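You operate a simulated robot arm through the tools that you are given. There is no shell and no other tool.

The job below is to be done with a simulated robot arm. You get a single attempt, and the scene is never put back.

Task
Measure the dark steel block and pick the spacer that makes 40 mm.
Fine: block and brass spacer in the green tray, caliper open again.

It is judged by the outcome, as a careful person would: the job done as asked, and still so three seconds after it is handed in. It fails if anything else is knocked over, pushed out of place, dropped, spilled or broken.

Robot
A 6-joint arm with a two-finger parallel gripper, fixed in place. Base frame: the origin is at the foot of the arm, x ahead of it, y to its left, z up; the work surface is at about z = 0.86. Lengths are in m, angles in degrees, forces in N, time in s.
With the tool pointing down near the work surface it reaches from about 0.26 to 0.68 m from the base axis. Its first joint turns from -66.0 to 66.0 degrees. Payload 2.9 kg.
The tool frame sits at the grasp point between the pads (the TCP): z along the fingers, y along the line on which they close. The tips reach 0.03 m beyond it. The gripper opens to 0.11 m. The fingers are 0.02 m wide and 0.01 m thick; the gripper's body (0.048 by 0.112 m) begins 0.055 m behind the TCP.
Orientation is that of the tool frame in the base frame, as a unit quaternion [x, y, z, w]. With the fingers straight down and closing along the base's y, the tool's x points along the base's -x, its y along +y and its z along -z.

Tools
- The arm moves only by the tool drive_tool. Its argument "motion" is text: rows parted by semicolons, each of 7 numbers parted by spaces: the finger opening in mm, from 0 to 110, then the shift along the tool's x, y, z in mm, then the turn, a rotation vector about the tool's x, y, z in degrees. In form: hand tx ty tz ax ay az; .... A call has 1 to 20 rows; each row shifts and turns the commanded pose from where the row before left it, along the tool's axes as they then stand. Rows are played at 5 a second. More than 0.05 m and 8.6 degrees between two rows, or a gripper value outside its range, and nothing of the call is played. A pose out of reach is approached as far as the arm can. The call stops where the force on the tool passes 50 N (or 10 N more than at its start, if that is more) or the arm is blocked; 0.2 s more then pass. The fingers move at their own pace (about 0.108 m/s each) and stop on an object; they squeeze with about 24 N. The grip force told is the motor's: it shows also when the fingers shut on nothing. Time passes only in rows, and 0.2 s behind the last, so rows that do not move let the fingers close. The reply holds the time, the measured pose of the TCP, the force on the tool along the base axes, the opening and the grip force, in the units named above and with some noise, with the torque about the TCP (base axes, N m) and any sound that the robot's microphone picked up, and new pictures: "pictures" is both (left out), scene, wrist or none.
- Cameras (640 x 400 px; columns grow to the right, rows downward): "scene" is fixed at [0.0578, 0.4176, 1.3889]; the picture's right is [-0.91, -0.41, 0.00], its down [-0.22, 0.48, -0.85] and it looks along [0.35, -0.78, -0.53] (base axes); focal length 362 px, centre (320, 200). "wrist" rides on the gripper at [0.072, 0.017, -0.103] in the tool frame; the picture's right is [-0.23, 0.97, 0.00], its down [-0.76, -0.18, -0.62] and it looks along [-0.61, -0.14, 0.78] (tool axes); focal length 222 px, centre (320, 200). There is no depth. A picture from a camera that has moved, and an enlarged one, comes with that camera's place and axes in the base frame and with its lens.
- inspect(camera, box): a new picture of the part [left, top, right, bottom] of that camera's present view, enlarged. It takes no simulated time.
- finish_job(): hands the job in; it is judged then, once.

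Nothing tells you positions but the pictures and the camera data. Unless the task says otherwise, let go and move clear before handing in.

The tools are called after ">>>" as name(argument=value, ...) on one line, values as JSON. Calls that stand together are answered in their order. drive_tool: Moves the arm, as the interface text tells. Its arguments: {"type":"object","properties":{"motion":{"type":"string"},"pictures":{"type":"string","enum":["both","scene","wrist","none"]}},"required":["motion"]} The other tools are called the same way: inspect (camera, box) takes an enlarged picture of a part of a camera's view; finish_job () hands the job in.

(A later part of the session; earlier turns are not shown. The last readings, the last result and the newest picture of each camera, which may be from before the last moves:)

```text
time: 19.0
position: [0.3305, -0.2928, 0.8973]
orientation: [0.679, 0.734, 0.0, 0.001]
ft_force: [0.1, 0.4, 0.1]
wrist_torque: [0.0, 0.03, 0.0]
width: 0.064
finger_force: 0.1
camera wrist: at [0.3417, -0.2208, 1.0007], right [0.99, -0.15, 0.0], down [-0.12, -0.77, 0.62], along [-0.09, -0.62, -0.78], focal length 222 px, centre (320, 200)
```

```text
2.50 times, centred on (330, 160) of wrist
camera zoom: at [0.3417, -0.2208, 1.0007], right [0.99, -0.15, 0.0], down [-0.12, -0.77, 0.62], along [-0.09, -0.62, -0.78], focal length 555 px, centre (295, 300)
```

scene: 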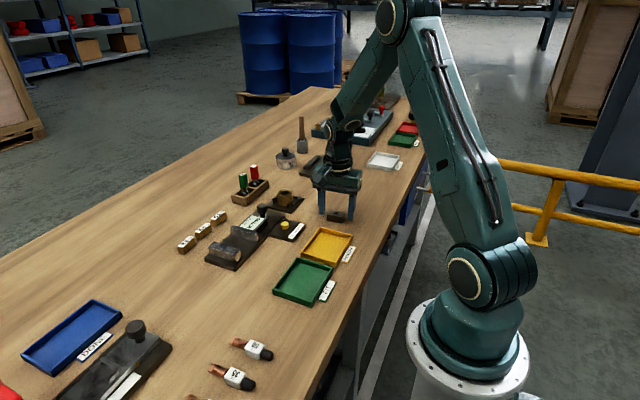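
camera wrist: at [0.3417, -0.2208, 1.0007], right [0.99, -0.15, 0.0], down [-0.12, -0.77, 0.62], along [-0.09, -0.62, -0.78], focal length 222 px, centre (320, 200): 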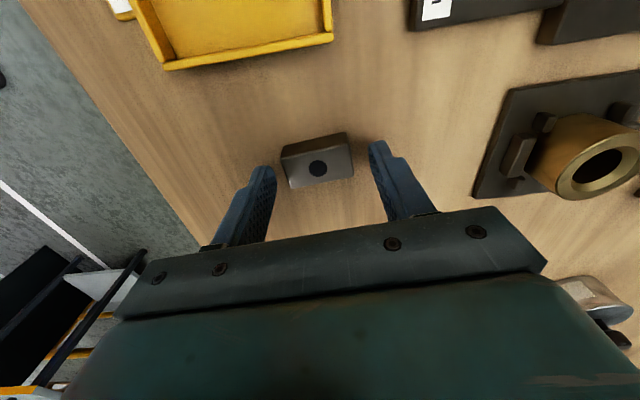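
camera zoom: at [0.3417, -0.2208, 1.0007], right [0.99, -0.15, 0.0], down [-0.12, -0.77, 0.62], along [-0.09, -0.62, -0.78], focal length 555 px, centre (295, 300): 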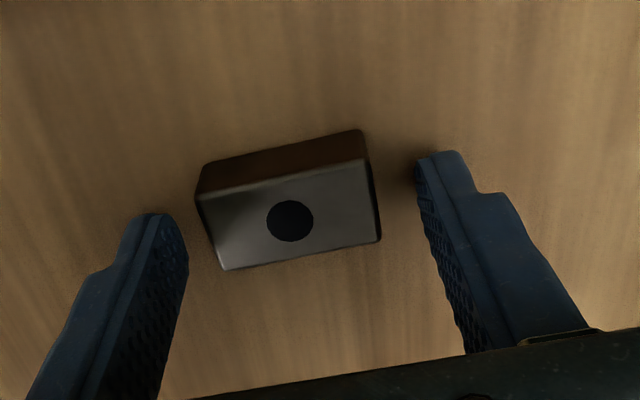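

The block sits centred between the fingers. I'll close on its ends and lift.

>>> drive_tool(motion="20 0 0 0 0 0 0; 20 0 0 0 0 0 0; 20 0 0 0 0 0 0; 20 0 0 -10 0 0 0; 20 0 0 -20 0 0 0; 20 0 0 -40 0 0 0; 20 0 0 -40 0 0 4.6; 20 0 0 0 0 0 0", pictures="both")

>>> inspect(camera="wrist", box=[220, 80, 440, 240])

>>> inspect(camera="scene", box=[300, 130, 380, 200])

```text
time: 20.8
position: [0.3315, -0.2936, 1.0074]
orientation: [0.707, 0.708, 0.0, 0.0]
ft_force: [-0.4, -0.3, -0.7]
wrist_torque: [-0.04, 0.03, -0.02]
width: 0.0203
finger_force: 0.0
camera wrist: at [0.3481, -0.2212, 1.1107], right [0.97, -0.23, 0.0], down [-0.18, -0.76, 0.62], along [-0.14, -0.61, -0.78], focal length 222 px, centre (320, 200)
```

scene: 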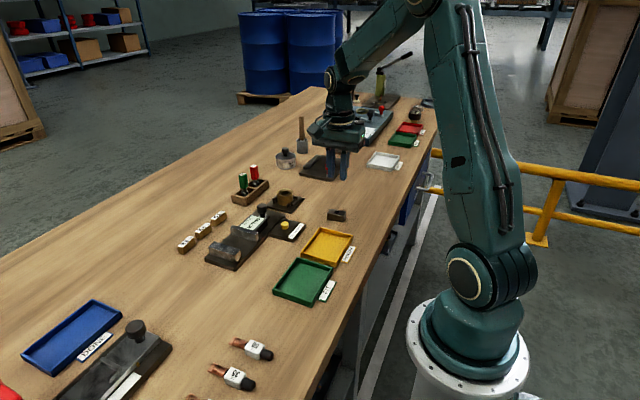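
wrist: 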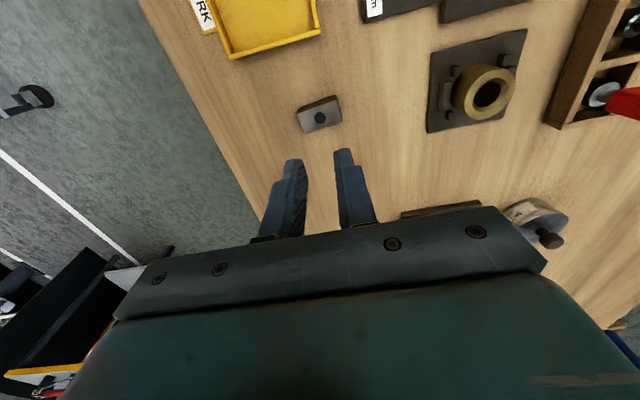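

```text
2.50 times, centred on (330, 160) of wrist
camera zoom: at [0.3481, -0.2212, 1.1107], right [0.97, -0.23, 0.0], down [-0.18, -0.76, 0.62], along [-0.14, -0.61, -0.78], focal length 555 px, centre (295, 300)
```

zoom: 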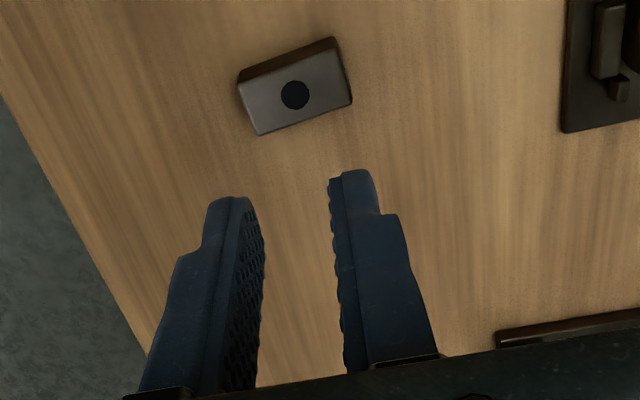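

```text
5.71 times, centred on (340, 165) of scene
camera zoom: at [0.0578, 0.4176, 1.3889], right [-0.91, -0.41, 0.0], down [-0.22, 0.48, -0.85], along [0.35, -0.78, -0.53], focal length 2071 px, centre (206, 400)
```

zoom: 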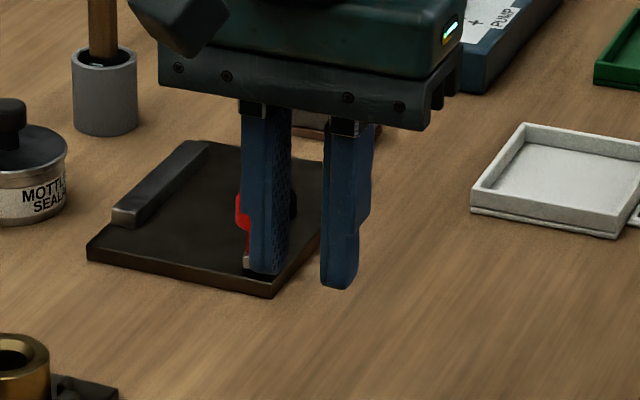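

The fingers closed to 20 mm on nothing: the block slipped out and stayed on the table. I'll look at where it is now before trying again deeper.

>>> inspect(camera="wrist", box=[285, 85, 355, 140])

>>> inspect(camera="scene", box=[310, 200, 370, 240])

```text
7.27 times, centred on (320, 112) of wrist
camera zoom: at [0.3481, -0.2212, 1.1107], right [0.97, -0.23, 0.0], down [-0.18, -0.76, 0.62], along [-0.14, -0.61, -0.78], focal length 1615 px, centre (320, 836)
```

zoom: 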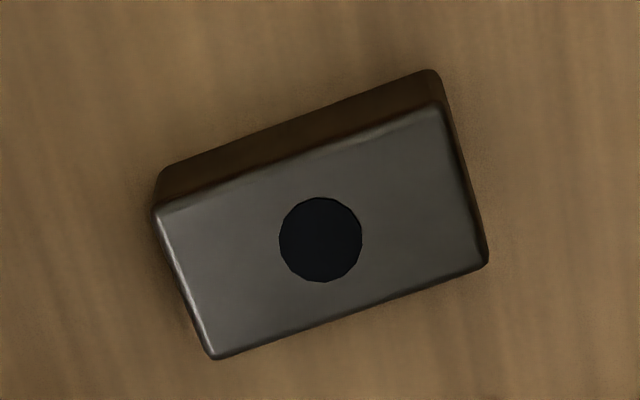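

```text
10.00 times, centred on (340, 220) of scene
camera zoom: at [0.0578, 0.4176, 1.3889], right [-0.91, -0.41, 0.0], down [-0.22, 0.48, -0.85], along [0.35, -0.78, -0.53], focal length 3625 px, centre (120, 0)
```

zoom: 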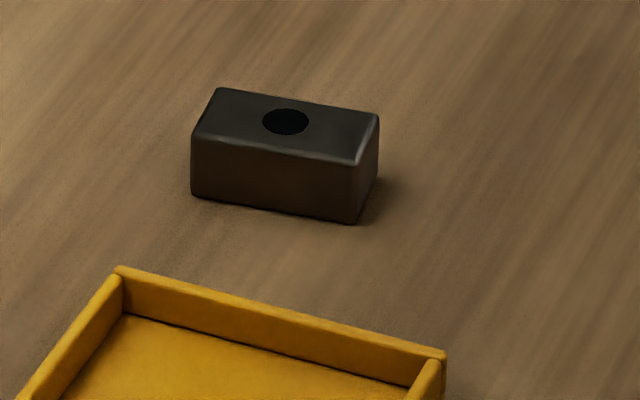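

The block shifted about 5 mm toward −y and now sits at (0.3315, −0.2965), turned about 6°. I'll realign, descend about 4 mm deeper for a proper bite, and close without lifting yet.

>>> drive_tool(motion="64 -4.6 0.8 0 0 0 0; 64 0 0 30 0 0 -6.2; 64 0 0 35 0 0 0; 64 0 0 30 0 0 0; 64 0 0 14 0 0 0; 64 0 0 3 0 0 0; 64 0 0 2 0 0 0; 64 0 0 0 0 0 0", pictures="none")

>>> inspect(camera="scene", box=[300, 190, 370, 240])

>>> inspect(camera="wrist", box=[220, 80, 440, 240])

```text
time: 22.6
position: [0.3306, -0.2979, 0.8936]
orientation: [0.668, 0.744, -0.001, 0.0]
ft_force: [0.1, 0.5, 0.0]
wrist_torque: [-0.02, -0.04, 0.01]
width: 0.064
finger_force: 0.3
```

```text
8.00 times, centred on (335, 215) of scene
camera zoom: at [0.0578, 0.4176, 1.3889], right [-0.91, -0.41, 0.0], down [-0.22, 0.48, -0.85], along [0.35, -0.78, -0.53], focal length 2900 px, centre (200, 80)
```

zoom: 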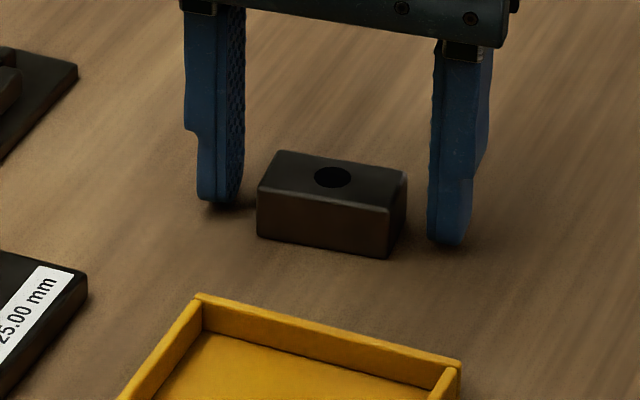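

```text
2.50 times, centred on (330, 160) of wrist
camera zoom: at [0.3404, -0.2247, 0.9967], right [0.99, -0.12, 0.0], down [-0.09, -0.78, 0.62], along [-0.08, -0.62, -0.78], focal length 555 px, centre (295, 300)
```

zoom: 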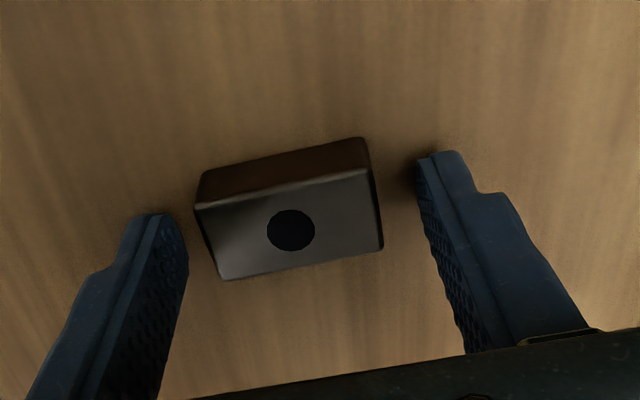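

The fingertips straddle the block and reach about 2.5 mm above the table. I'll close and check the grip before lifting.

>>> drive_tool(motion="36 0 0 0 0 0 0; 36 0 0 0 0 0 0; 36 0 0 0 0 0 0", pictures="none")

>>> inspect(camera="scene", box=[300, 190, 370, 240])

>>> inspect(camera="wrist", box=[220, 80, 440, 240])

```text
time: 23.4
position: [0.3312, -0.2984, 0.893]
orientation: [0.668, 0.744, 0.0, 0.0]
ft_force: [0.0, 0.2, -0.4]
wrist_torque: [0.0, 0.01, 0.0]
width: 0.0435
finger_force: 23.7
```

```text
8.00 times, centred on (335, 215) of scene
camera zoom: at [0.0578, 0.4176, 1.3889], right [-0.91, -0.41, 0.0], down [-0.22, 0.48, -0.85], along [0.35, -0.78, -0.53], focal length 2900 px, centre (200, 80)
```

zoom: 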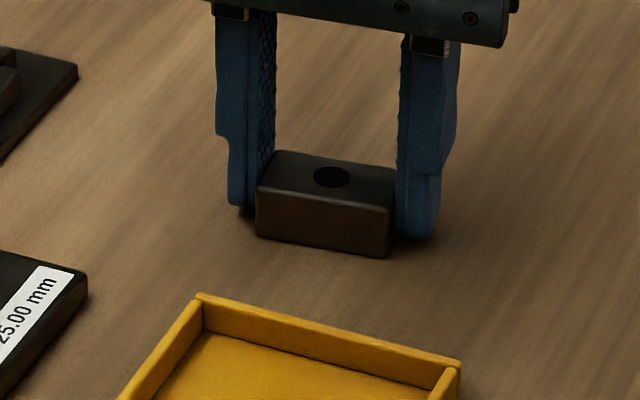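

```text
2.50 times, centred on (330, 160) of wrist
camera zoom: at [0.3404, -0.2247, 0.9967], right [0.99, -0.12, 0.0], down [-0.09, -0.78, 0.62], along [-0.08, -0.62, -0.78], focal length 555 px, centre (295, 300)
```

zoom: 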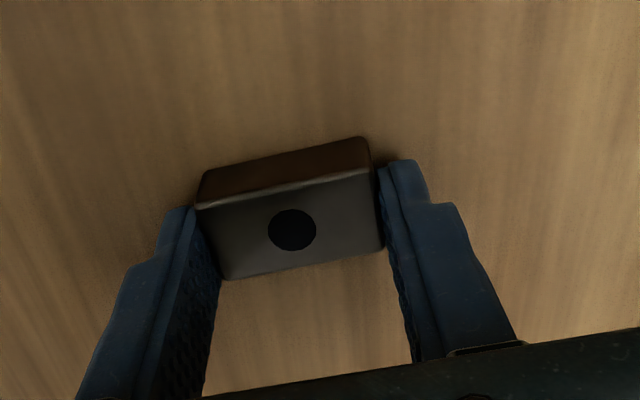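

Now the grip holds at 43.5 mm with about 24 N. I'll lift gently and check that the block comes along.

>>> drive_tool(motion="36 0 0 -2 0 0 0; 36 0 0 -3 0 0 0; 36 0 0 -5 0 0 0; 36 0 0 -6 0 0 0; 36 0 0 0 0 0 0", pictures="none")

>>> inspect(camera="scene", box=[300, 180, 370, 230])

>>> inspect(camera="wrist", box=[220, 80, 440, 240])

```text
time: 24.6
position: [0.3327, -0.2977, 0.91]
orientation: [0.668, 0.744, 0.0, 0.0]
ft_force: [0.7, 0.5, -2.0]
wrist_torque: [-0.06, 0.03, -0.02]
width: 0.0437
finger_force: 24.3
```

```text
8.00 times, centred on (335, 205) of scene
camera zoom: at [0.0578, 0.4176, 1.3889], right [-0.91, -0.41, 0.0], down [-0.22, 0.48, -0.85], along [0.35, -0.78, -0.53], focal length 2900 px, centre (200, 160)
```

zoom: 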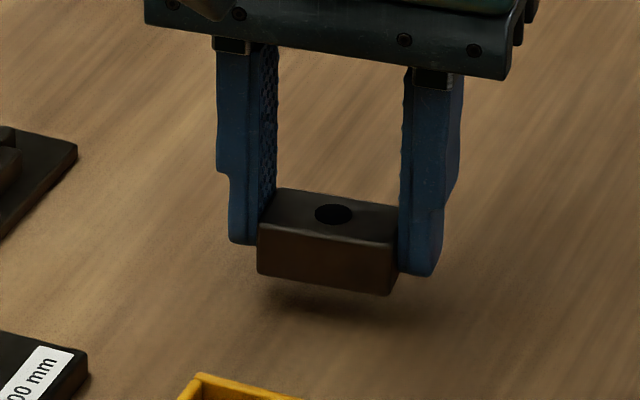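

```text
2.50 times, centred on (330, 160) of wrist
camera zoom: at [0.3402, -0.2249, 1.0128], right [0.99, -0.12, 0.0], down [-0.09, -0.78, 0.62], along [-0.08, -0.62, -0.78], focal length 555 px, centre (295, 300)
```

zoom: 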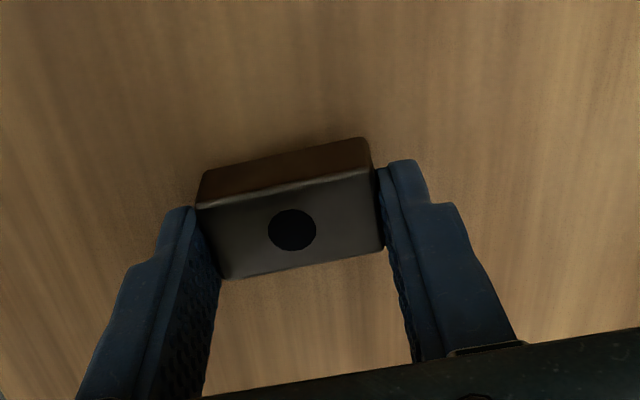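

The block is lifted securely. I'll raise it, square it to the caliper, and carry it above the open jaws.

>>> drive_tool(motion="36 0 0 -20 0 0 0; 36 0 0 -35 0 0 6.2; 36 0 0 -35 0 0 0; 36 31 22.5 0 0 0 0; 36 31 22.5 0 0 0 0; 36 31 22.5 0 0 0 0; 36 31 22.5 0 0 0 0; 36 31 22.5 0 0 0 0; 36 31 22.5 0 0 0 0; 36 31 22.5 0 0 0 0; 36 0 0 0 0 0 0; 36 0 0 0 0 0 0", pictures="both")

>>> inspect(camera="wrist", box=[220, 40, 440, 240])

>>> inspect(camera="scene", box=[180, 150, 300, 280])

```text
time: 27.2
position: [0.4889, -0.0799, 0.9999]
orientation: [0.707, 0.707, 0.001, 0.0]
ft_force: [0.5, 0.6, -1.1]
wrist_torque: [0.05, -0.02, 0.03]
width: 0.0434
finger_force: 24.4
camera wrist: at [0.5063, -0.009, 1.1028], right [0.97, -0.23, 0.0], down [-0.18, -0.76, 0.62], along [-0.14, -0.61, -0.78], focal length 222 px, centre (320, 200)
```

scene: 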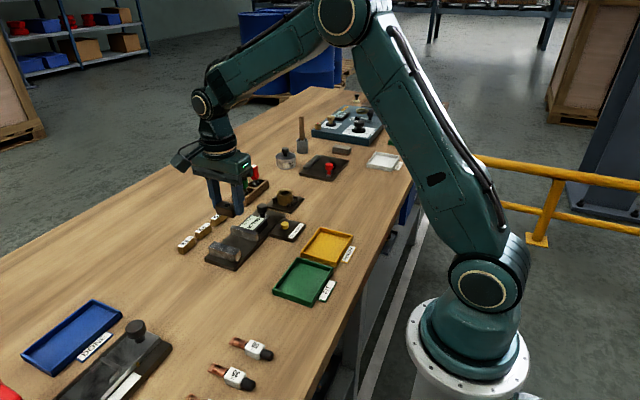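
wrist: 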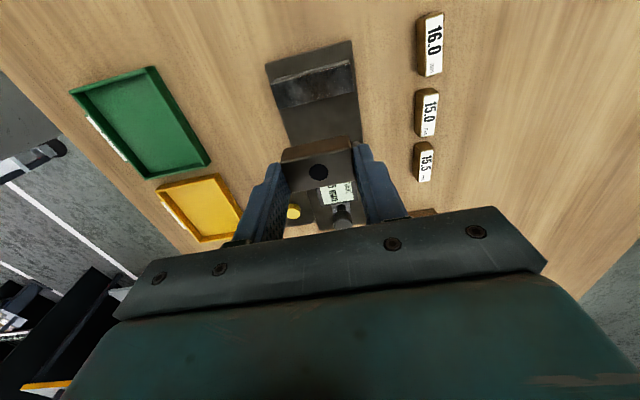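

```text
2.00 times, centred on (330, 140) of wrist
camera zoom: at [0.5063, -0.009, 1.1028], right [0.97, -0.23, 0.0], down [-0.18, -0.76, 0.62], along [-0.14, -0.61, -0.78], focal length 444 px, centre (300, 320)
```

zoom: 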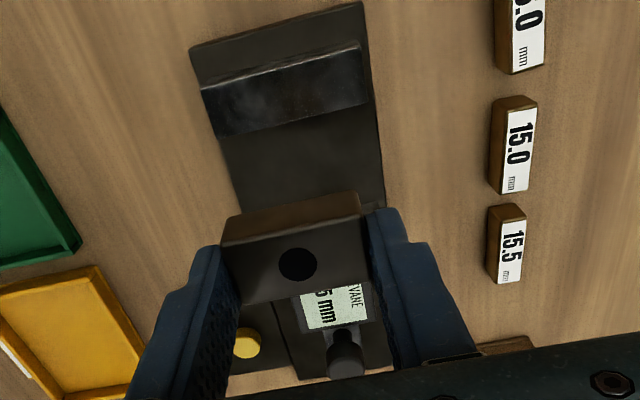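

```text
3.08 times, centred on (240, 215) of scene
camera zoom: at [0.0578, 0.4176, 1.3889], right [-0.91, -0.41, 0.0], down [-0.22, 0.48, -0.85], along [0.35, -0.78, -0.53], focal length 1115 px, centre (566, 154)
```

zoom: 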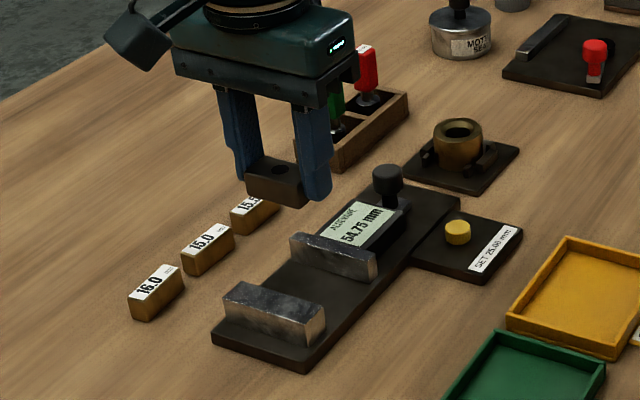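

The block hangs over the gap at about (0.489, −0.079), with the fixed jaw face at y ≈ −0.061 and sliding jaw at −0.116. I'll lower it straight down to just above the caliper bed and check.

>>> drive_tool(motion="36 0 0 30 0 0 0; 36 0 0 25 0 0 0; 36 0 0 15 0 0 0; 36 0 0 10 0 0 0; 36 0 0 5 0 0 0; 36 0 0 0 0 0 0", pictures="none")

>>> inspect(camera="scene", box=[190, 190, 290, 275])

>>> inspect(camera="wrist", box=[220, 40, 440, 240])

```text
time: 28.6
position: [0.4891, -0.0805, 0.9139]
orientation: [0.707, 0.707, 0.0, 0.001]
ft_force: [-0.3, 0.3, -2.5]
wrist_torque: [0.0, -0.03, 0.03]
width: 0.0437
finger_force: 24.4
```

```text
4.71 times, centred on (240, 232) of scene
camera zoom: at [0.0579, 0.4176, 1.3889], right [-0.91, -0.41, 0.0], down [-0.22, 0.48, -0.85], along [0.35, -0.78, -0.53], focal length 1706 px, centre (696, 47)
```

zoom: 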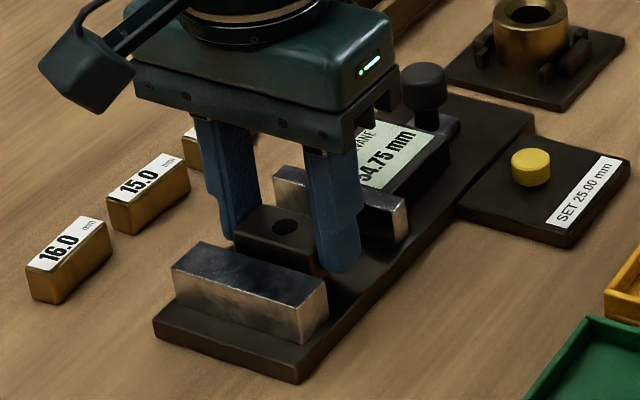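

```text
2.00 times, centred on (330, 140) of wrist
camera zoom: at [0.5056, -0.009, 1.0173], right [0.97, -0.23, 0.0], down [-0.18, -0.76, 0.62], along [-0.14, -0.61, -0.78], focal length 444 px, centre (300, 320)
```

zoom: 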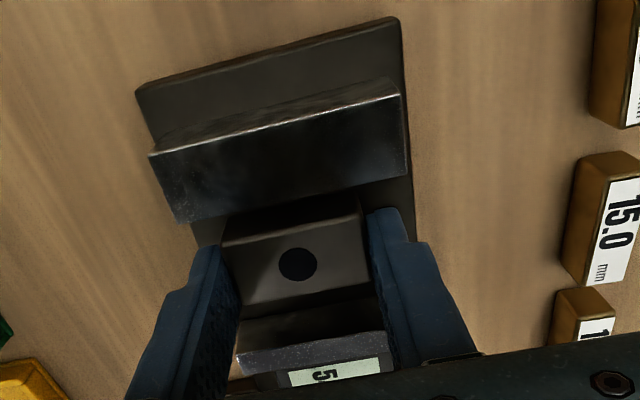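

The block is between the jaws with a few millimetres of room on both sides. I'll lower in small steps and watch for touchdown on the bed.

>>> drive_tool(motion="36 0 0 3 0 0 0; 36 0 0 2 0 0 0; 36 0 0 1 0 0 0; 36 0 0 1 0 0 0; 36 0 0 0 0 0 0", pictures="none")

>>> inspect(camera="scene", box=[200, 210, 280, 275])

```text
time: 29.8
position: [0.489, -0.0796, 0.9086]
orientation: [0.707, 0.707, 0.0, 0.0]
ft_force: [-0.2, -0.2, -1.7]
wrist_torque: [-0.03, -0.01, -0.01]
width: 0.0435
finger_force: 24.3
```

```text
6.15 times, centred on (240, 242) of scene
camera zoom: at [0.0579, 0.4176, 1.3889], right [-0.91, -0.41, 0.0], down [-0.22, 0.48, -0.85], along [0.35, -0.78, -0.53], focal length 2230 px, centre (812, -62)
```

zoom: 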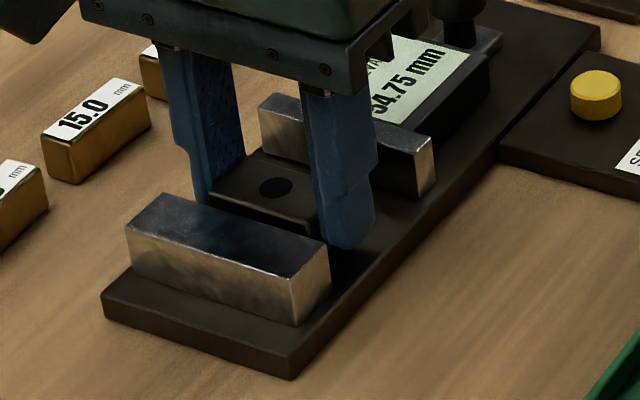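

No contact yet (force unchanged). I'll continue down in 1 mm steps.

>>> drive_tool(motion="36 0 0 1 0 0 0; 36 0 0 1 0 0 0; 36 0 0 1 0 0 0; 36 0 0 0 0 0 0", pictures="none")

```text
time: 30.8
position: [0.4889, -0.0816, 0.9062]
orientation: [0.707, 0.707, 0.0, 0.0]
ft_force: [-3.3, 1.2, 9.5]
wrist_torque: [0.06, 0.2, 0.02]
width: 0.0435
finger_force: 24.2
```

The block has touched down (about 10 N upward). I'll release it gently and rise straight up.

>>> drive_tool(motion="36 0 0 -0.7 0 0 0; 54 0 0 0 0 0 0; 54 0 0 0 0 0 0; 54 0 0 -5 0 0 0; 54 0 0 -20 0 0 0; 54 0 0 -35 0 0 0; 54 0 0 -35 0 0 0; 54 0 0 0 0 0 0", pictures="none")

>>> inspect(camera="scene", box=[200, 190, 300, 275])

>>> inspect(camera="wrist", box=[220, 0, 440, 200])

```text
time: 32.6
position: [0.4881, -0.0804, 1.0006]
orientation: [0.708, 0.707, -0.001, 0.0]
ft_force: [-0.2, 0.4, 0.3]
wrist_torque: [-0.01, -0.01, -0.04]
width: 0.0542
finger_force: 0.1
```

```text
4.71 times, centred on (250, 232) of scene
camera zoom: at [0.0578, 0.4176, 1.3889], right [-0.91, -0.41, 0.0], down [-0.22, 0.48, -0.85], along [0.35, -0.78, -0.53], focal length 1706 px, centre (649, 47)
```

zoom: 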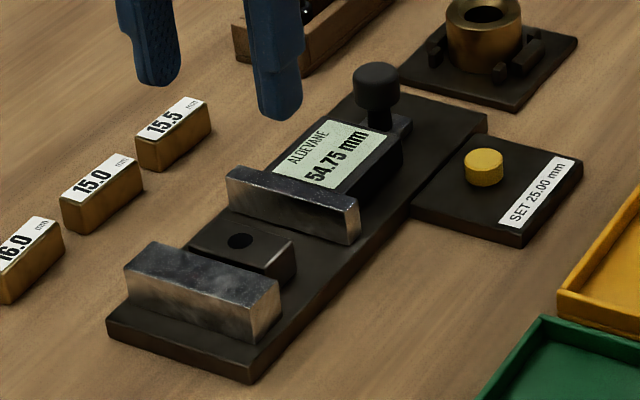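

```text
2.00 times, centred on (330, 100) of wrist
camera zoom: at [0.5056, -0.0088, 1.1041], right [0.97, -0.23, 0.0], down [-0.18, -0.76, 0.62], along [-0.14, -0.61, -0.78], focal length 444 px, centre (300, 400)
```

zoom: 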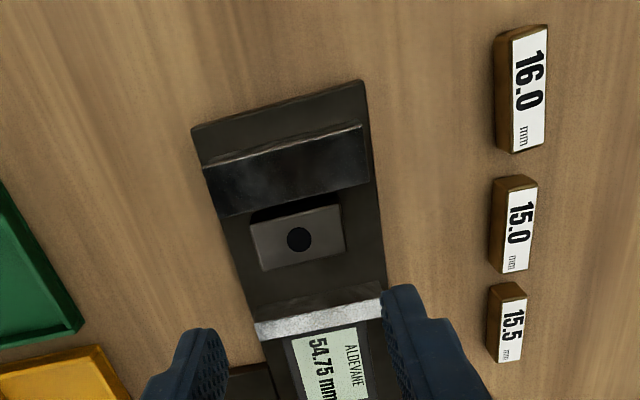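

The block rests squarely on the bed between the jaws. I'll go back to the knob, grip it, and slide the jaw most of the way toward the block.

>>> drive_tool(motion="54 -40 1 0 0 0 0; 54 -40 0 0 0 0 0; 54 -38 0 0 0 0 0; 54 0 0 30 0 0 0; 54 0 0 30 0 0 0; 54 0 0 14.7 0 0 0; 54 0 0 0 0 0 0; 15 0 0 0 0 0 0; 15 0 0 0 0 0 0; 15 7 0 0 0 0 0; 15 7 0 0 0 0 0; 15 6 0 0 0 0 0; 15 4 0 0 0 0 0; 15 2 0 0 0 0 0; 15 0 0 0 0 0 0", pictures="none")

>>> inspect(camera="scene", box=[200, 190, 300, 275])

>>> inspect(camera="wrist", box=[200, 0, 440, 220])

```text
time: 35.8
position: [0.4896, -0.1734, 0.9252]
orientation: [0.707, 0.707, 0.001, 0.0]
ft_force: [-1.7, -0.8, -1.0]
wrist_torque: [0.04, 0.0, 0.06]
width: 0.0227
finger_force: 45.2
```

```text
4.71 times, centred on (250, 232) of scene
camera zoom: at [0.0578, 0.4176, 1.3889], right [-0.91, -0.41, 0.0], down [-0.22, 0.48, -0.85], along [0.35, -0.78, -0.53], focal length 1706 px, centre (649, 47)
```

zoom: 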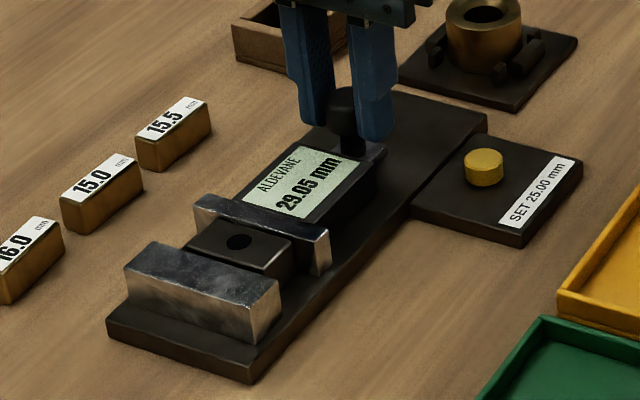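

```text
1.82 times, centred on (320, 110) of wrist
camera zoom: at [0.5069, -0.1013, 1.0288], right [0.97, -0.23, 0.0], down [-0.18, -0.76, 0.62], along [-0.14, -0.61, -0.78], focal length 404 px, centre (320, 364)
```

zoom: 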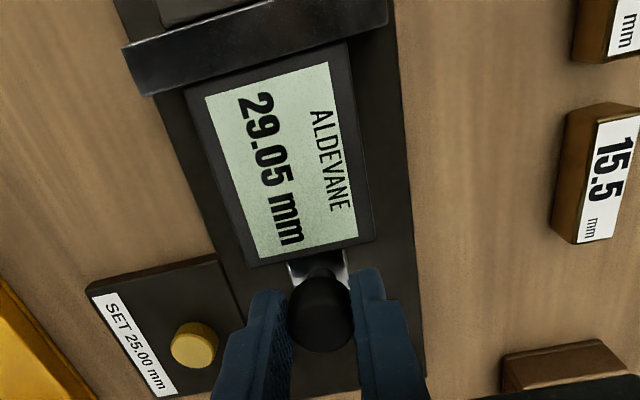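

The reading is 29.05 mm with the jaw nearly at the block. I'll continue in finer steps until the block is clamped.

>>> drive_tool(motion="15 1 0 0 0 0 0; 15 1 0 0 0 0 0; 15 1 0 0 0 0 0; 15 0.5 0 0 0 0 0; 15 0.5 0 0 0 0 0; 15 0.5 0 0 0 0 0; 15 0 0 0 0 0 0", pictures="none")

>>> inspect(camera="scene", box=[205, 200, 285, 270])

>>> inspect(camera="wrist", box=[200, 0, 440, 220])

```text
time: 37.4
position: [0.4906, -0.1682, 0.9252]
orientation: [0.707, 0.707, 0.0, 0.0]
ft_force: [-1.1, -1.0, 1.3]
wrist_torque: [-0.36, 0.01, -0.01]
width: 0.0229
finger_force: 44.9
```

```text
5.71 times, centred on (245, 235) of scene
camera zoom: at [0.0578, 0.4176, 1.3889], right [-0.91, -0.41, 0.0], down [-0.22, 0.48, -0.85], along [0.35, -0.78, -0.53], focal length 2071 px, centre (749, 0)
```

zoom: 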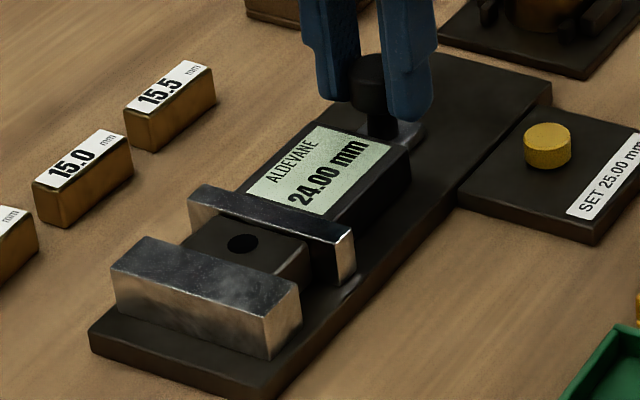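

```text
1.82 times, centred on (320, 110) of wrist
camera zoom: at [0.5067, -0.0966, 1.0288], right [0.97, -0.23, 0.0], down [-0.18, -0.76, 0.62], along [-0.14, -0.61, -0.78], focal length 404 px, centre (320, 364)
```

zoom: 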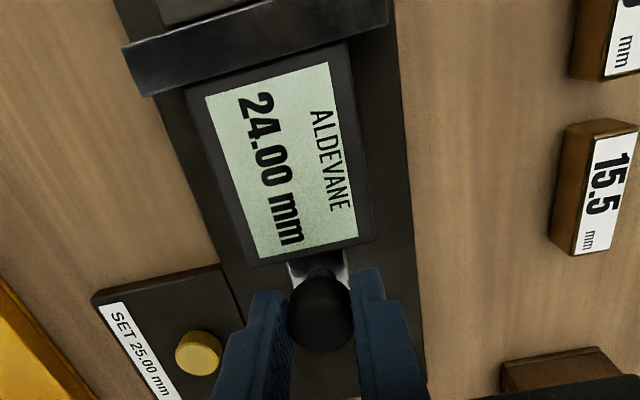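

The display reads 24.00 mm but the force is only about 1 N, so it may not be clamped yet. I'll push a little further in small steps.

>>> drive_tool(motion="15 0.3 0 0 0 0 0; 15 0.3 0 0 0 0 0; 15 0 0 0 0 0 0", pictures="none")

>>> inspect(camera="wrist", box=[200, 0, 440, 220])

>>> inspect(camera="scene", box=[205, 200, 285, 270])

```text
time: 38.2
position: [0.4908, -0.1685, 0.9262]
orientation: [0.708, 0.706, 0.0, 0.0]
ft_force: [-2.1, -7.8, 0.9]
wrist_torque: [0.53, 0.03, 0.14]
width: 0.023
finger_force: 45.1
```

```text
1.82 times, centred on (320, 110) of wrist
camera zoom: at [0.5069, -0.0965, 1.0288], right [0.97, -0.23, 0.0], down [-0.18, -0.76, 0.62], along [-0.14, -0.61, -0.78], focal length 404 px, centre (320, 364)
```

zoom: 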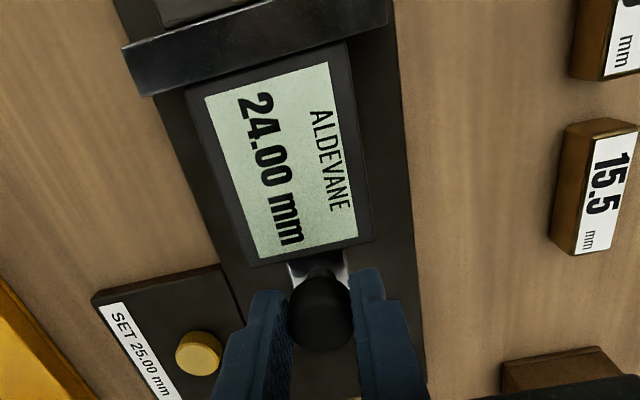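

```text
5.71 times, centred on (245, 235) of scene
camera zoom: at [0.0578, 0.4174, 1.389], right [-0.91, -0.41, 0.0], down [-0.22, 0.48, -0.85], along [0.35, -0.78, -0.53], focal length 2071 px, centre (749, 0)
```

zoom: 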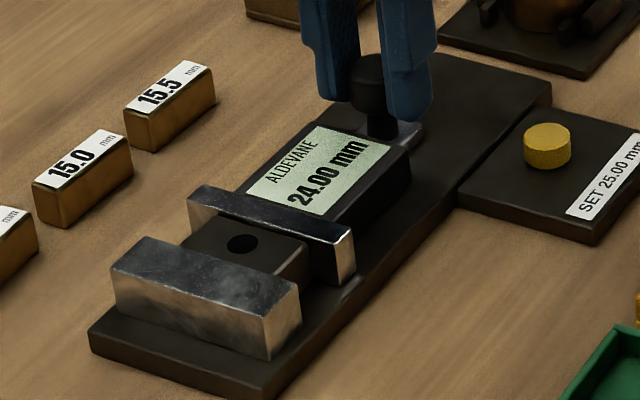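

The block is firmly clamped at 24.00 mm (8 N), so the spacer needed is 40 − 24 = 16.0 mm. I'll now slide the jaw back open to about 55 mm and release the knob.

>>> drive_tool(motion="15 -3 0 0 0 0 0; 15 -5 0 0 0 0 0; 15 -7 0 0 0 0 0; 15 -7 0 0 0 0 0; 15 -6 0 0 0 0 0; 15 -3.4 0 0 0 0 0; 15 0 0 0 0 0 0; 54 0 0 0 0 0 0; 54 0 0 0 0 0 0; 54 0 0 -20 0 0 0; 54 0 0 -30 0 0 0; 54 0 0 -34 0 0 0; 54 0 0 0 0 0 0", pictures="none")

>>> inspect(camera="scene", box=[200, 190, 300, 275])

>>> inspect(camera="wrist", box=[200, 0, 440, 220])

```text
time: 41.0
position: [0.4916, -0.1996, 1.0102]
orientation: [0.707, 0.707, 0.0, -0.001]
ft_force: [-0.4, 0.2, -0.1]
wrist_torque: [0.01, 0.03, -0.02]
width: 0.0539
finger_force: 0.1
```

```text
4.71 times, centred on (250, 232) of scene
camera zoom: at [0.0578, 0.4176, 1.3889], right [-0.91, -0.41, 0.0], down [-0.22, 0.48, -0.85], along [0.35, -0.78, -0.53], focal length 1706 px, centre (649, 47)
```

zoom: 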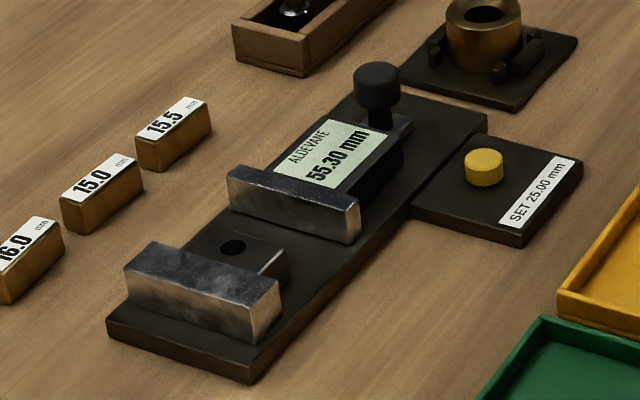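

```text
1.82 times, centred on (320, 110) of wrist
camera zoom: at [0.5072, -0.1278, 1.1132], right [0.97, -0.23, 0.0], down [-0.18, -0.76, 0.62], along [-0.14, -0.61, -0.78], focal length 404 px, centre (320, 364)
```

zoom: 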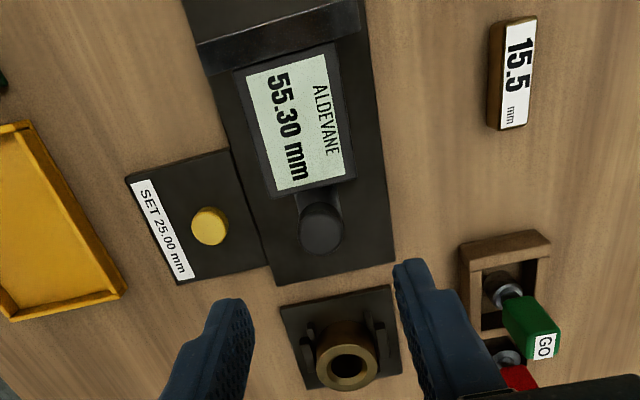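

The caliper is open again at 55.30 mm and the block rests against the fixed jaw. I'll move over the block and locate it.

>>> drive_tool(motion="64 40 0 0 0 0 0; 64 40 0 0 0 0 0; 64 40 -1 0 0 0 0; 64 0 0 0 0 0 0; 64 0 0 0 0 0 0", pictures="wrist")

>>> inspect(camera="wrist", box=[270, 30, 380, 150])

>>> inspect(camera="scene", box=[205, 220, 275, 270])

```text
time: 42.2
position: [0.4901, -0.0785, 1.01]
orientation: [0.707, 0.707, 0.0, 0.001]
ft_force: [0.7, 0.7, -0.5]
wrist_torque: [0.02, -0.01, 0.01]
width: 0.0642
finger_force: 0.1
camera wrist: at [0.5061, -0.0075, 1.1126], right [0.97, -0.23, 0.0], down [-0.18, -0.76, 0.62], along [-0.14, -0.61, -0.78], focal length 222 px, centre (320, 200)
```

wrist: 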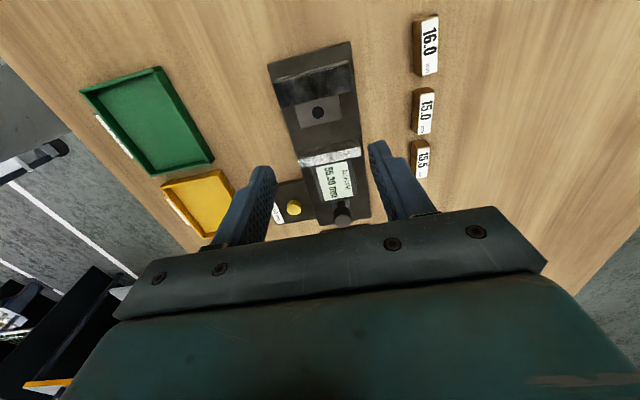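

```text
3.33 times, centred on (325, 90) of wrist
camera zoom: at [0.5061, -0.0075, 1.1126], right [0.97, -0.23, 0.0], down [-0.18, -0.76, 0.62], along [-0.14, -0.61, -0.78], focal length 740 px, centre (303, 567)
```

zoom: 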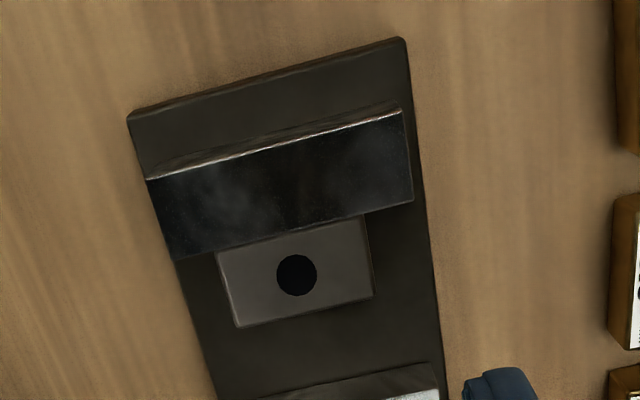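

```text
8.00 times, centred on (240, 245) of scene
camera zoom: at [0.0578, 0.4176, 1.3889], right [-0.91, -0.41, 0.0], down [-0.22, 0.48, -0.85], along [0.35, -0.78, -0.53], focal length 2900 px, centre (960, -160)
```

zoom: 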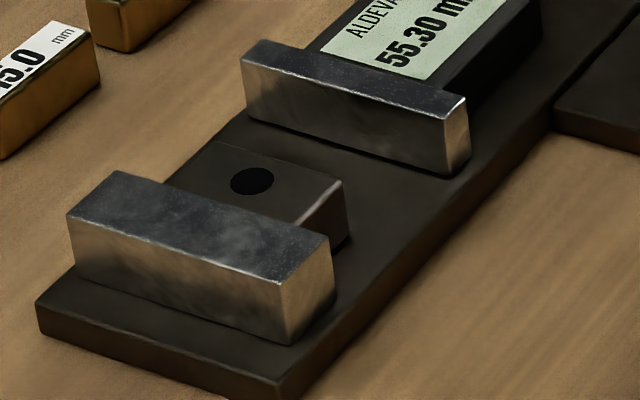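

The block sits parallel to the jaws at about (0.4895, −0.074). I'll descend slightly off its centre (away from the fixed jaw for clearance), to the same grip depth as before.

>>> drive_tool(motion="64 1.3 0.5 30 0 0 0; 64 0 0 30 0 0 0; 64 0 0 25 0 0 0; 64 0 0 13 0 0 0; 64 0 0 4 0 0 0; 64 0 0 2 0 0 0; 64 0 0 0 0 0 0", pictures="none")

>>> inspect(camera="scene", box=[195, 205, 285, 275])

>>> inspect(camera="wrist", box=[220, 60, 440, 220])

```text
time: 43.8
position: [0.4899, -0.0768, 0.9057]
orientation: [0.707, 0.707, 0.0, 0.0]
ft_force: [-0.6, 0.2, 1.0]
wrist_torque: [-0.01, 0.0, 0.0]
width: 0.064
finger_force: 0.0
```

```text
5.71 times, centred on (240, 240) of scene
camera zoom: at [0.0578, 0.4176, 1.3889], right [-0.91, -0.41, 0.0], down [-0.22, 0.48, -0.85], along [0.35, -0.78, -0.53], focal length 2071 px, centre (777, -29)
```

zoom: 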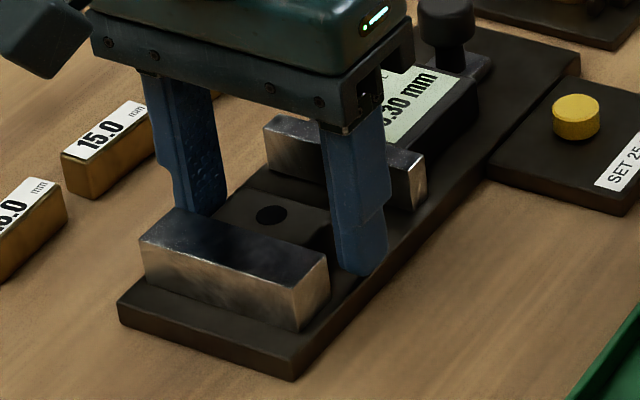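

```text
2.50 times, centred on (330, 140) of wrist
camera zoom: at [0.5064, -0.0059, 1.0087], right [0.97, -0.23, 0.0], down [-0.18, -0.76, 0.62], along [-0.14, -0.61, -0.78], focal length 555 px, centre (295, 350)
```

zoom: 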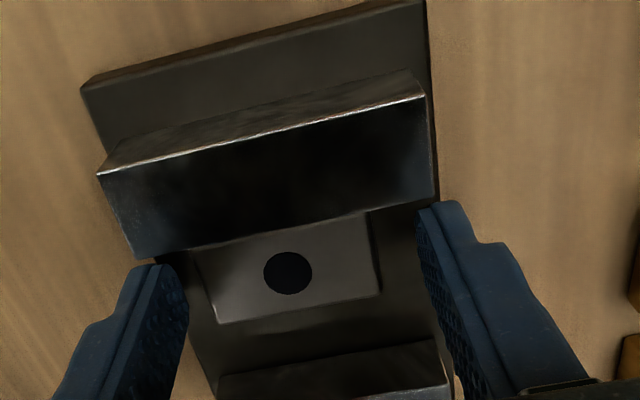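

Fingers straddle the block clear of both jaws. I'll close, check the grip, and lift slowly straight up.

>>> drive_tool(motion="36 0 0 0 0 0 0; 36 0 0 0 0 0 0; 36 0 0 0 0 0 0; 36 0 0 -2 0 0 0; 36 0 0 -3 0 0 0; 36 0 0 -5 0 0 0; 36 0 0 -8 0 0 0; 36 0 0 0 0 0 0", pictures="none")

>>> inspect(camera="scene", box=[195, 195, 285, 265])

>>> inspect(camera="wrist", box=[220, 60, 440, 220])

```text
time: 45.6
position: [0.4903, -0.0778, 0.9235]
orientation: [0.707, 0.707, 0.001, 0.0]
ft_force: [-0.6, -0.1, -1.2]
wrist_torque: [0.0, -0.01, 0.0]
width: 0.0434
finger_force: 23.6
```

```text
5.71 times, centred on (240, 230) of scene
camera zoom: at [0.0579, 0.4176, 1.3889], right [-0.91, -0.41, 0.0], down [-0.22, 0.48, -0.85], along [0.35, -0.78, -0.53], focal length 2071 px, centre (777, 29)
```

zoom: 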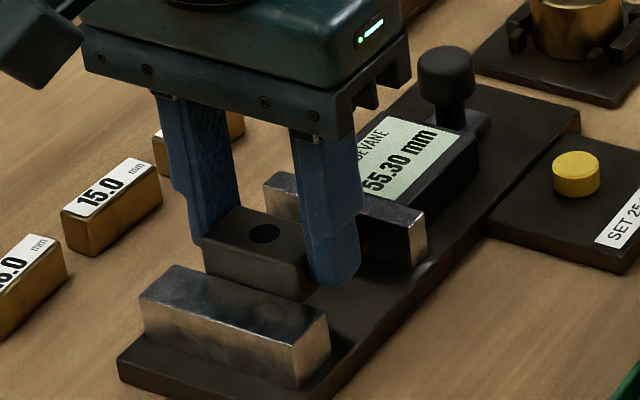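

```text
2.50 times, centred on (330, 140) of wrist
camera zoom: at [0.5064, -0.0063, 1.0268], right [0.97, -0.23, 0.0], down [-0.18, -0.76, 0.62], along [-0.14, -0.61, -0.78], focal length 555 px, centre (295, 350)
```

zoom: 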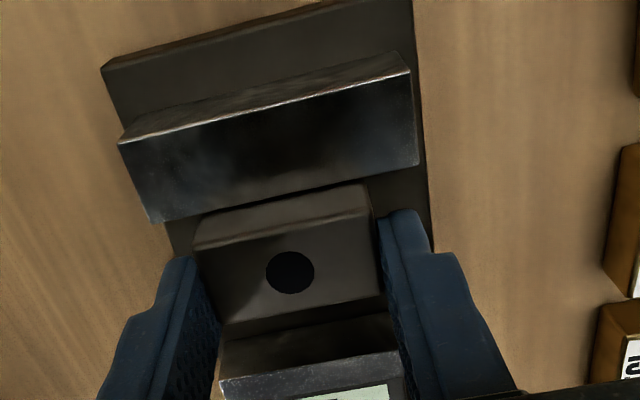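

The block is lifted clear of the jaws. I'll raise it, carry it over the green FIT tray, and turn the gripper back 90° there so the fingers fit within the tray.

>>> drive_tool(motion="36 0 0 -20 0 0 0; 36 0 0 -30 0 0 0; 36 0 0 -30 0 0 0; 36 6.3 -33.9 0 0 0 0; 36 6.3 -33.9 0 0 0 0; 36 6.3 -33.9 0 0 0 0; 36 6.3 -33.9 0 0 0 0; 36 6.3 -33.9 0 0 0 0; 36 0 0 0 0 0 0", pictures="none")

>>> drive_tool(motion="36 0 0 0 0 0 -8.2; 36 0 0 0 0 0 -8.2; 36 0 0 0 0 0 -8.2; 36 0 0 0 0 0 -8.2; 36 0 0 0 0 0 -8.2; 36 0 0 0 0 0 -8.2; 36 0 0 0 0 0 -8.2; 36 0 0 0 0 0 -8.2; 36 0 0 0 0 0 -8.2; 36 0 0 0 0 0 -8.2; 36 0 0 0 0 0 -8; 36 0 0 0 0 0 0; 36 0 0 0 0 0 0", pictures="both")

>>> inspect(camera="wrist", box=[180, 0, 480, 220])

>>> inspect(camera="scene", box=[240, 180, 380, 310])

```text
time: 47.6
position: [0.3197, -0.046, 1.002]
orientation: [0.707, 0.707, 0.0, 0.0]
ft_force: [-0.3, -0.5, -1.5]
wrist_torque: [0.0, 0.01, 0.01]
width: 0.0434
finger_force: 23.9
```

```text
time: 50.4
position: [0.3193, -0.0462, 1.0039]
orientation: [-0.002, 1.0, 0.0, 0.001]
ft_force: [0.5, 0.6, -2.2]
wrist_torque: [0.01, -0.01, 0.0]
width: 0.0437
finger_force: 24.1
camera wrist: at [0.2474, -0.0302, 1.1066], right [0.23, 0.97, 0.0], down [0.76, -0.18, 0.62], along [0.61, -0.14, -0.78], focal length 222 px, centre (320, 200)
```

scene: 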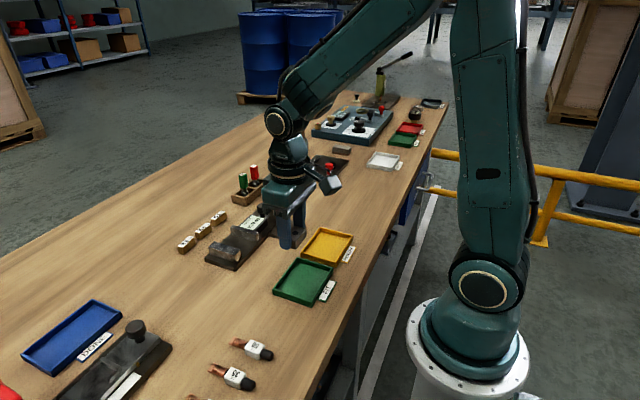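
wrist: 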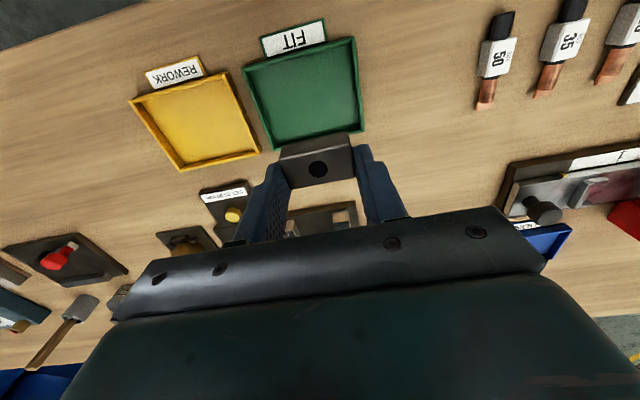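

```text
1.82 times, centred on (330, 110) of wrist
camera zoom: at [0.2474, -0.0302, 1.1066], right [0.23, 0.97, 0.0], down [0.76, -0.18, 0.62], along [0.61, -0.14, -0.78], focal length 404 px, centre (302, 364)
```

zoom: 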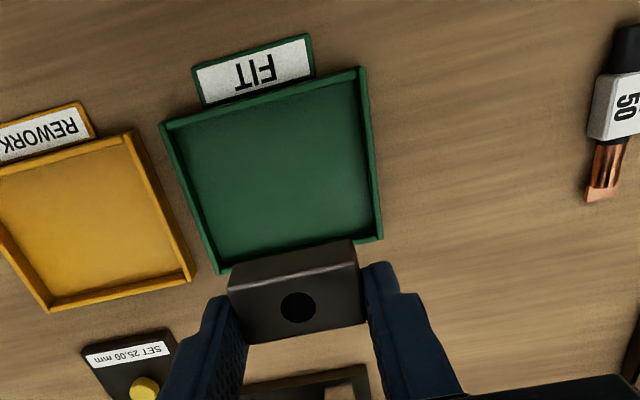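

```text
3.08 times, centred on (310, 245) of scene
camera zoom: at [0.0578, 0.4176, 1.3889], right [-0.91, -0.41, 0.0], down [-0.22, 0.48, -0.85], along [0.35, -0.78, -0.53], focal length 1115 px, centre (351, 62)
```

zoom: 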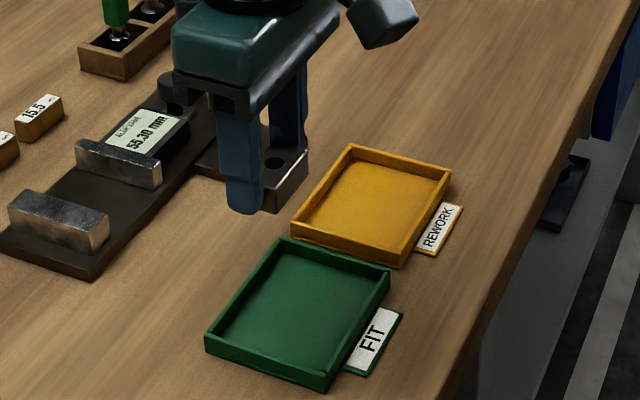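

The FIT tray spans about x 0.262–0.345, y −0.104 to −0.005. I'll lower the block (long side along y) toward the far half of the tray, leaving room on the near side for the spacer, stopping above the floor to check.

>>> drive_tool(motion="36 -4 -8 0 0 0 0; 36 0 0 30 0 0 0; 36 0 0 25 0 0 0; 36 0 0 15 0 0 0; 36 0 0 8 0 0 0; 36 0 0 0 0 0 0", pictures="none")

>>> inspect(camera="wrist", box=[180, 0, 480, 220])

>>> inspect(camera="scene", box=[250, 200, 360, 310])

```text
time: 51.8
position: [0.3228, -0.0535, 0.9256]
orientation: [0.0, 1.0, 0.0, 0.001]
ft_force: [-0.6, 0.6, -1.2]
wrist_torque: [-0.01, 0.03, 0.0]
width: 0.0434
finger_force: 24.0
```

```text
1.82 times, centred on (330, 110) of wrist
camera zoom: at [0.2511, -0.0384, 1.0287], right [0.23, 0.97, 0.0], down [0.76, -0.18, 0.62], along [0.61, -0.14, -0.78], focal length 404 px, centre (302, 364)
```

zoom: 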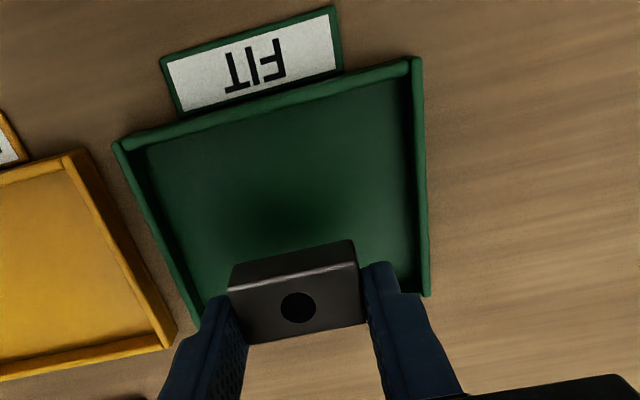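

```text
3.64 times, centred on (305, 255) of scene
camera zoom: at [0.0578, 0.4176, 1.3889], right [-0.91, -0.41, 0.0], down [-0.22, 0.48, -0.85], along [0.35, -0.78, -0.53], focal length 1318 px, centre (374, 0)
```

zoom: 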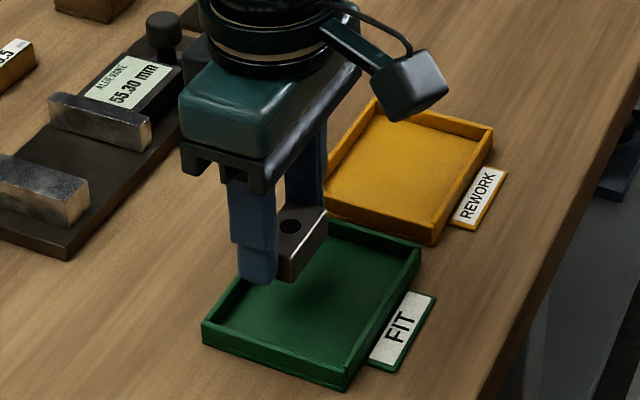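

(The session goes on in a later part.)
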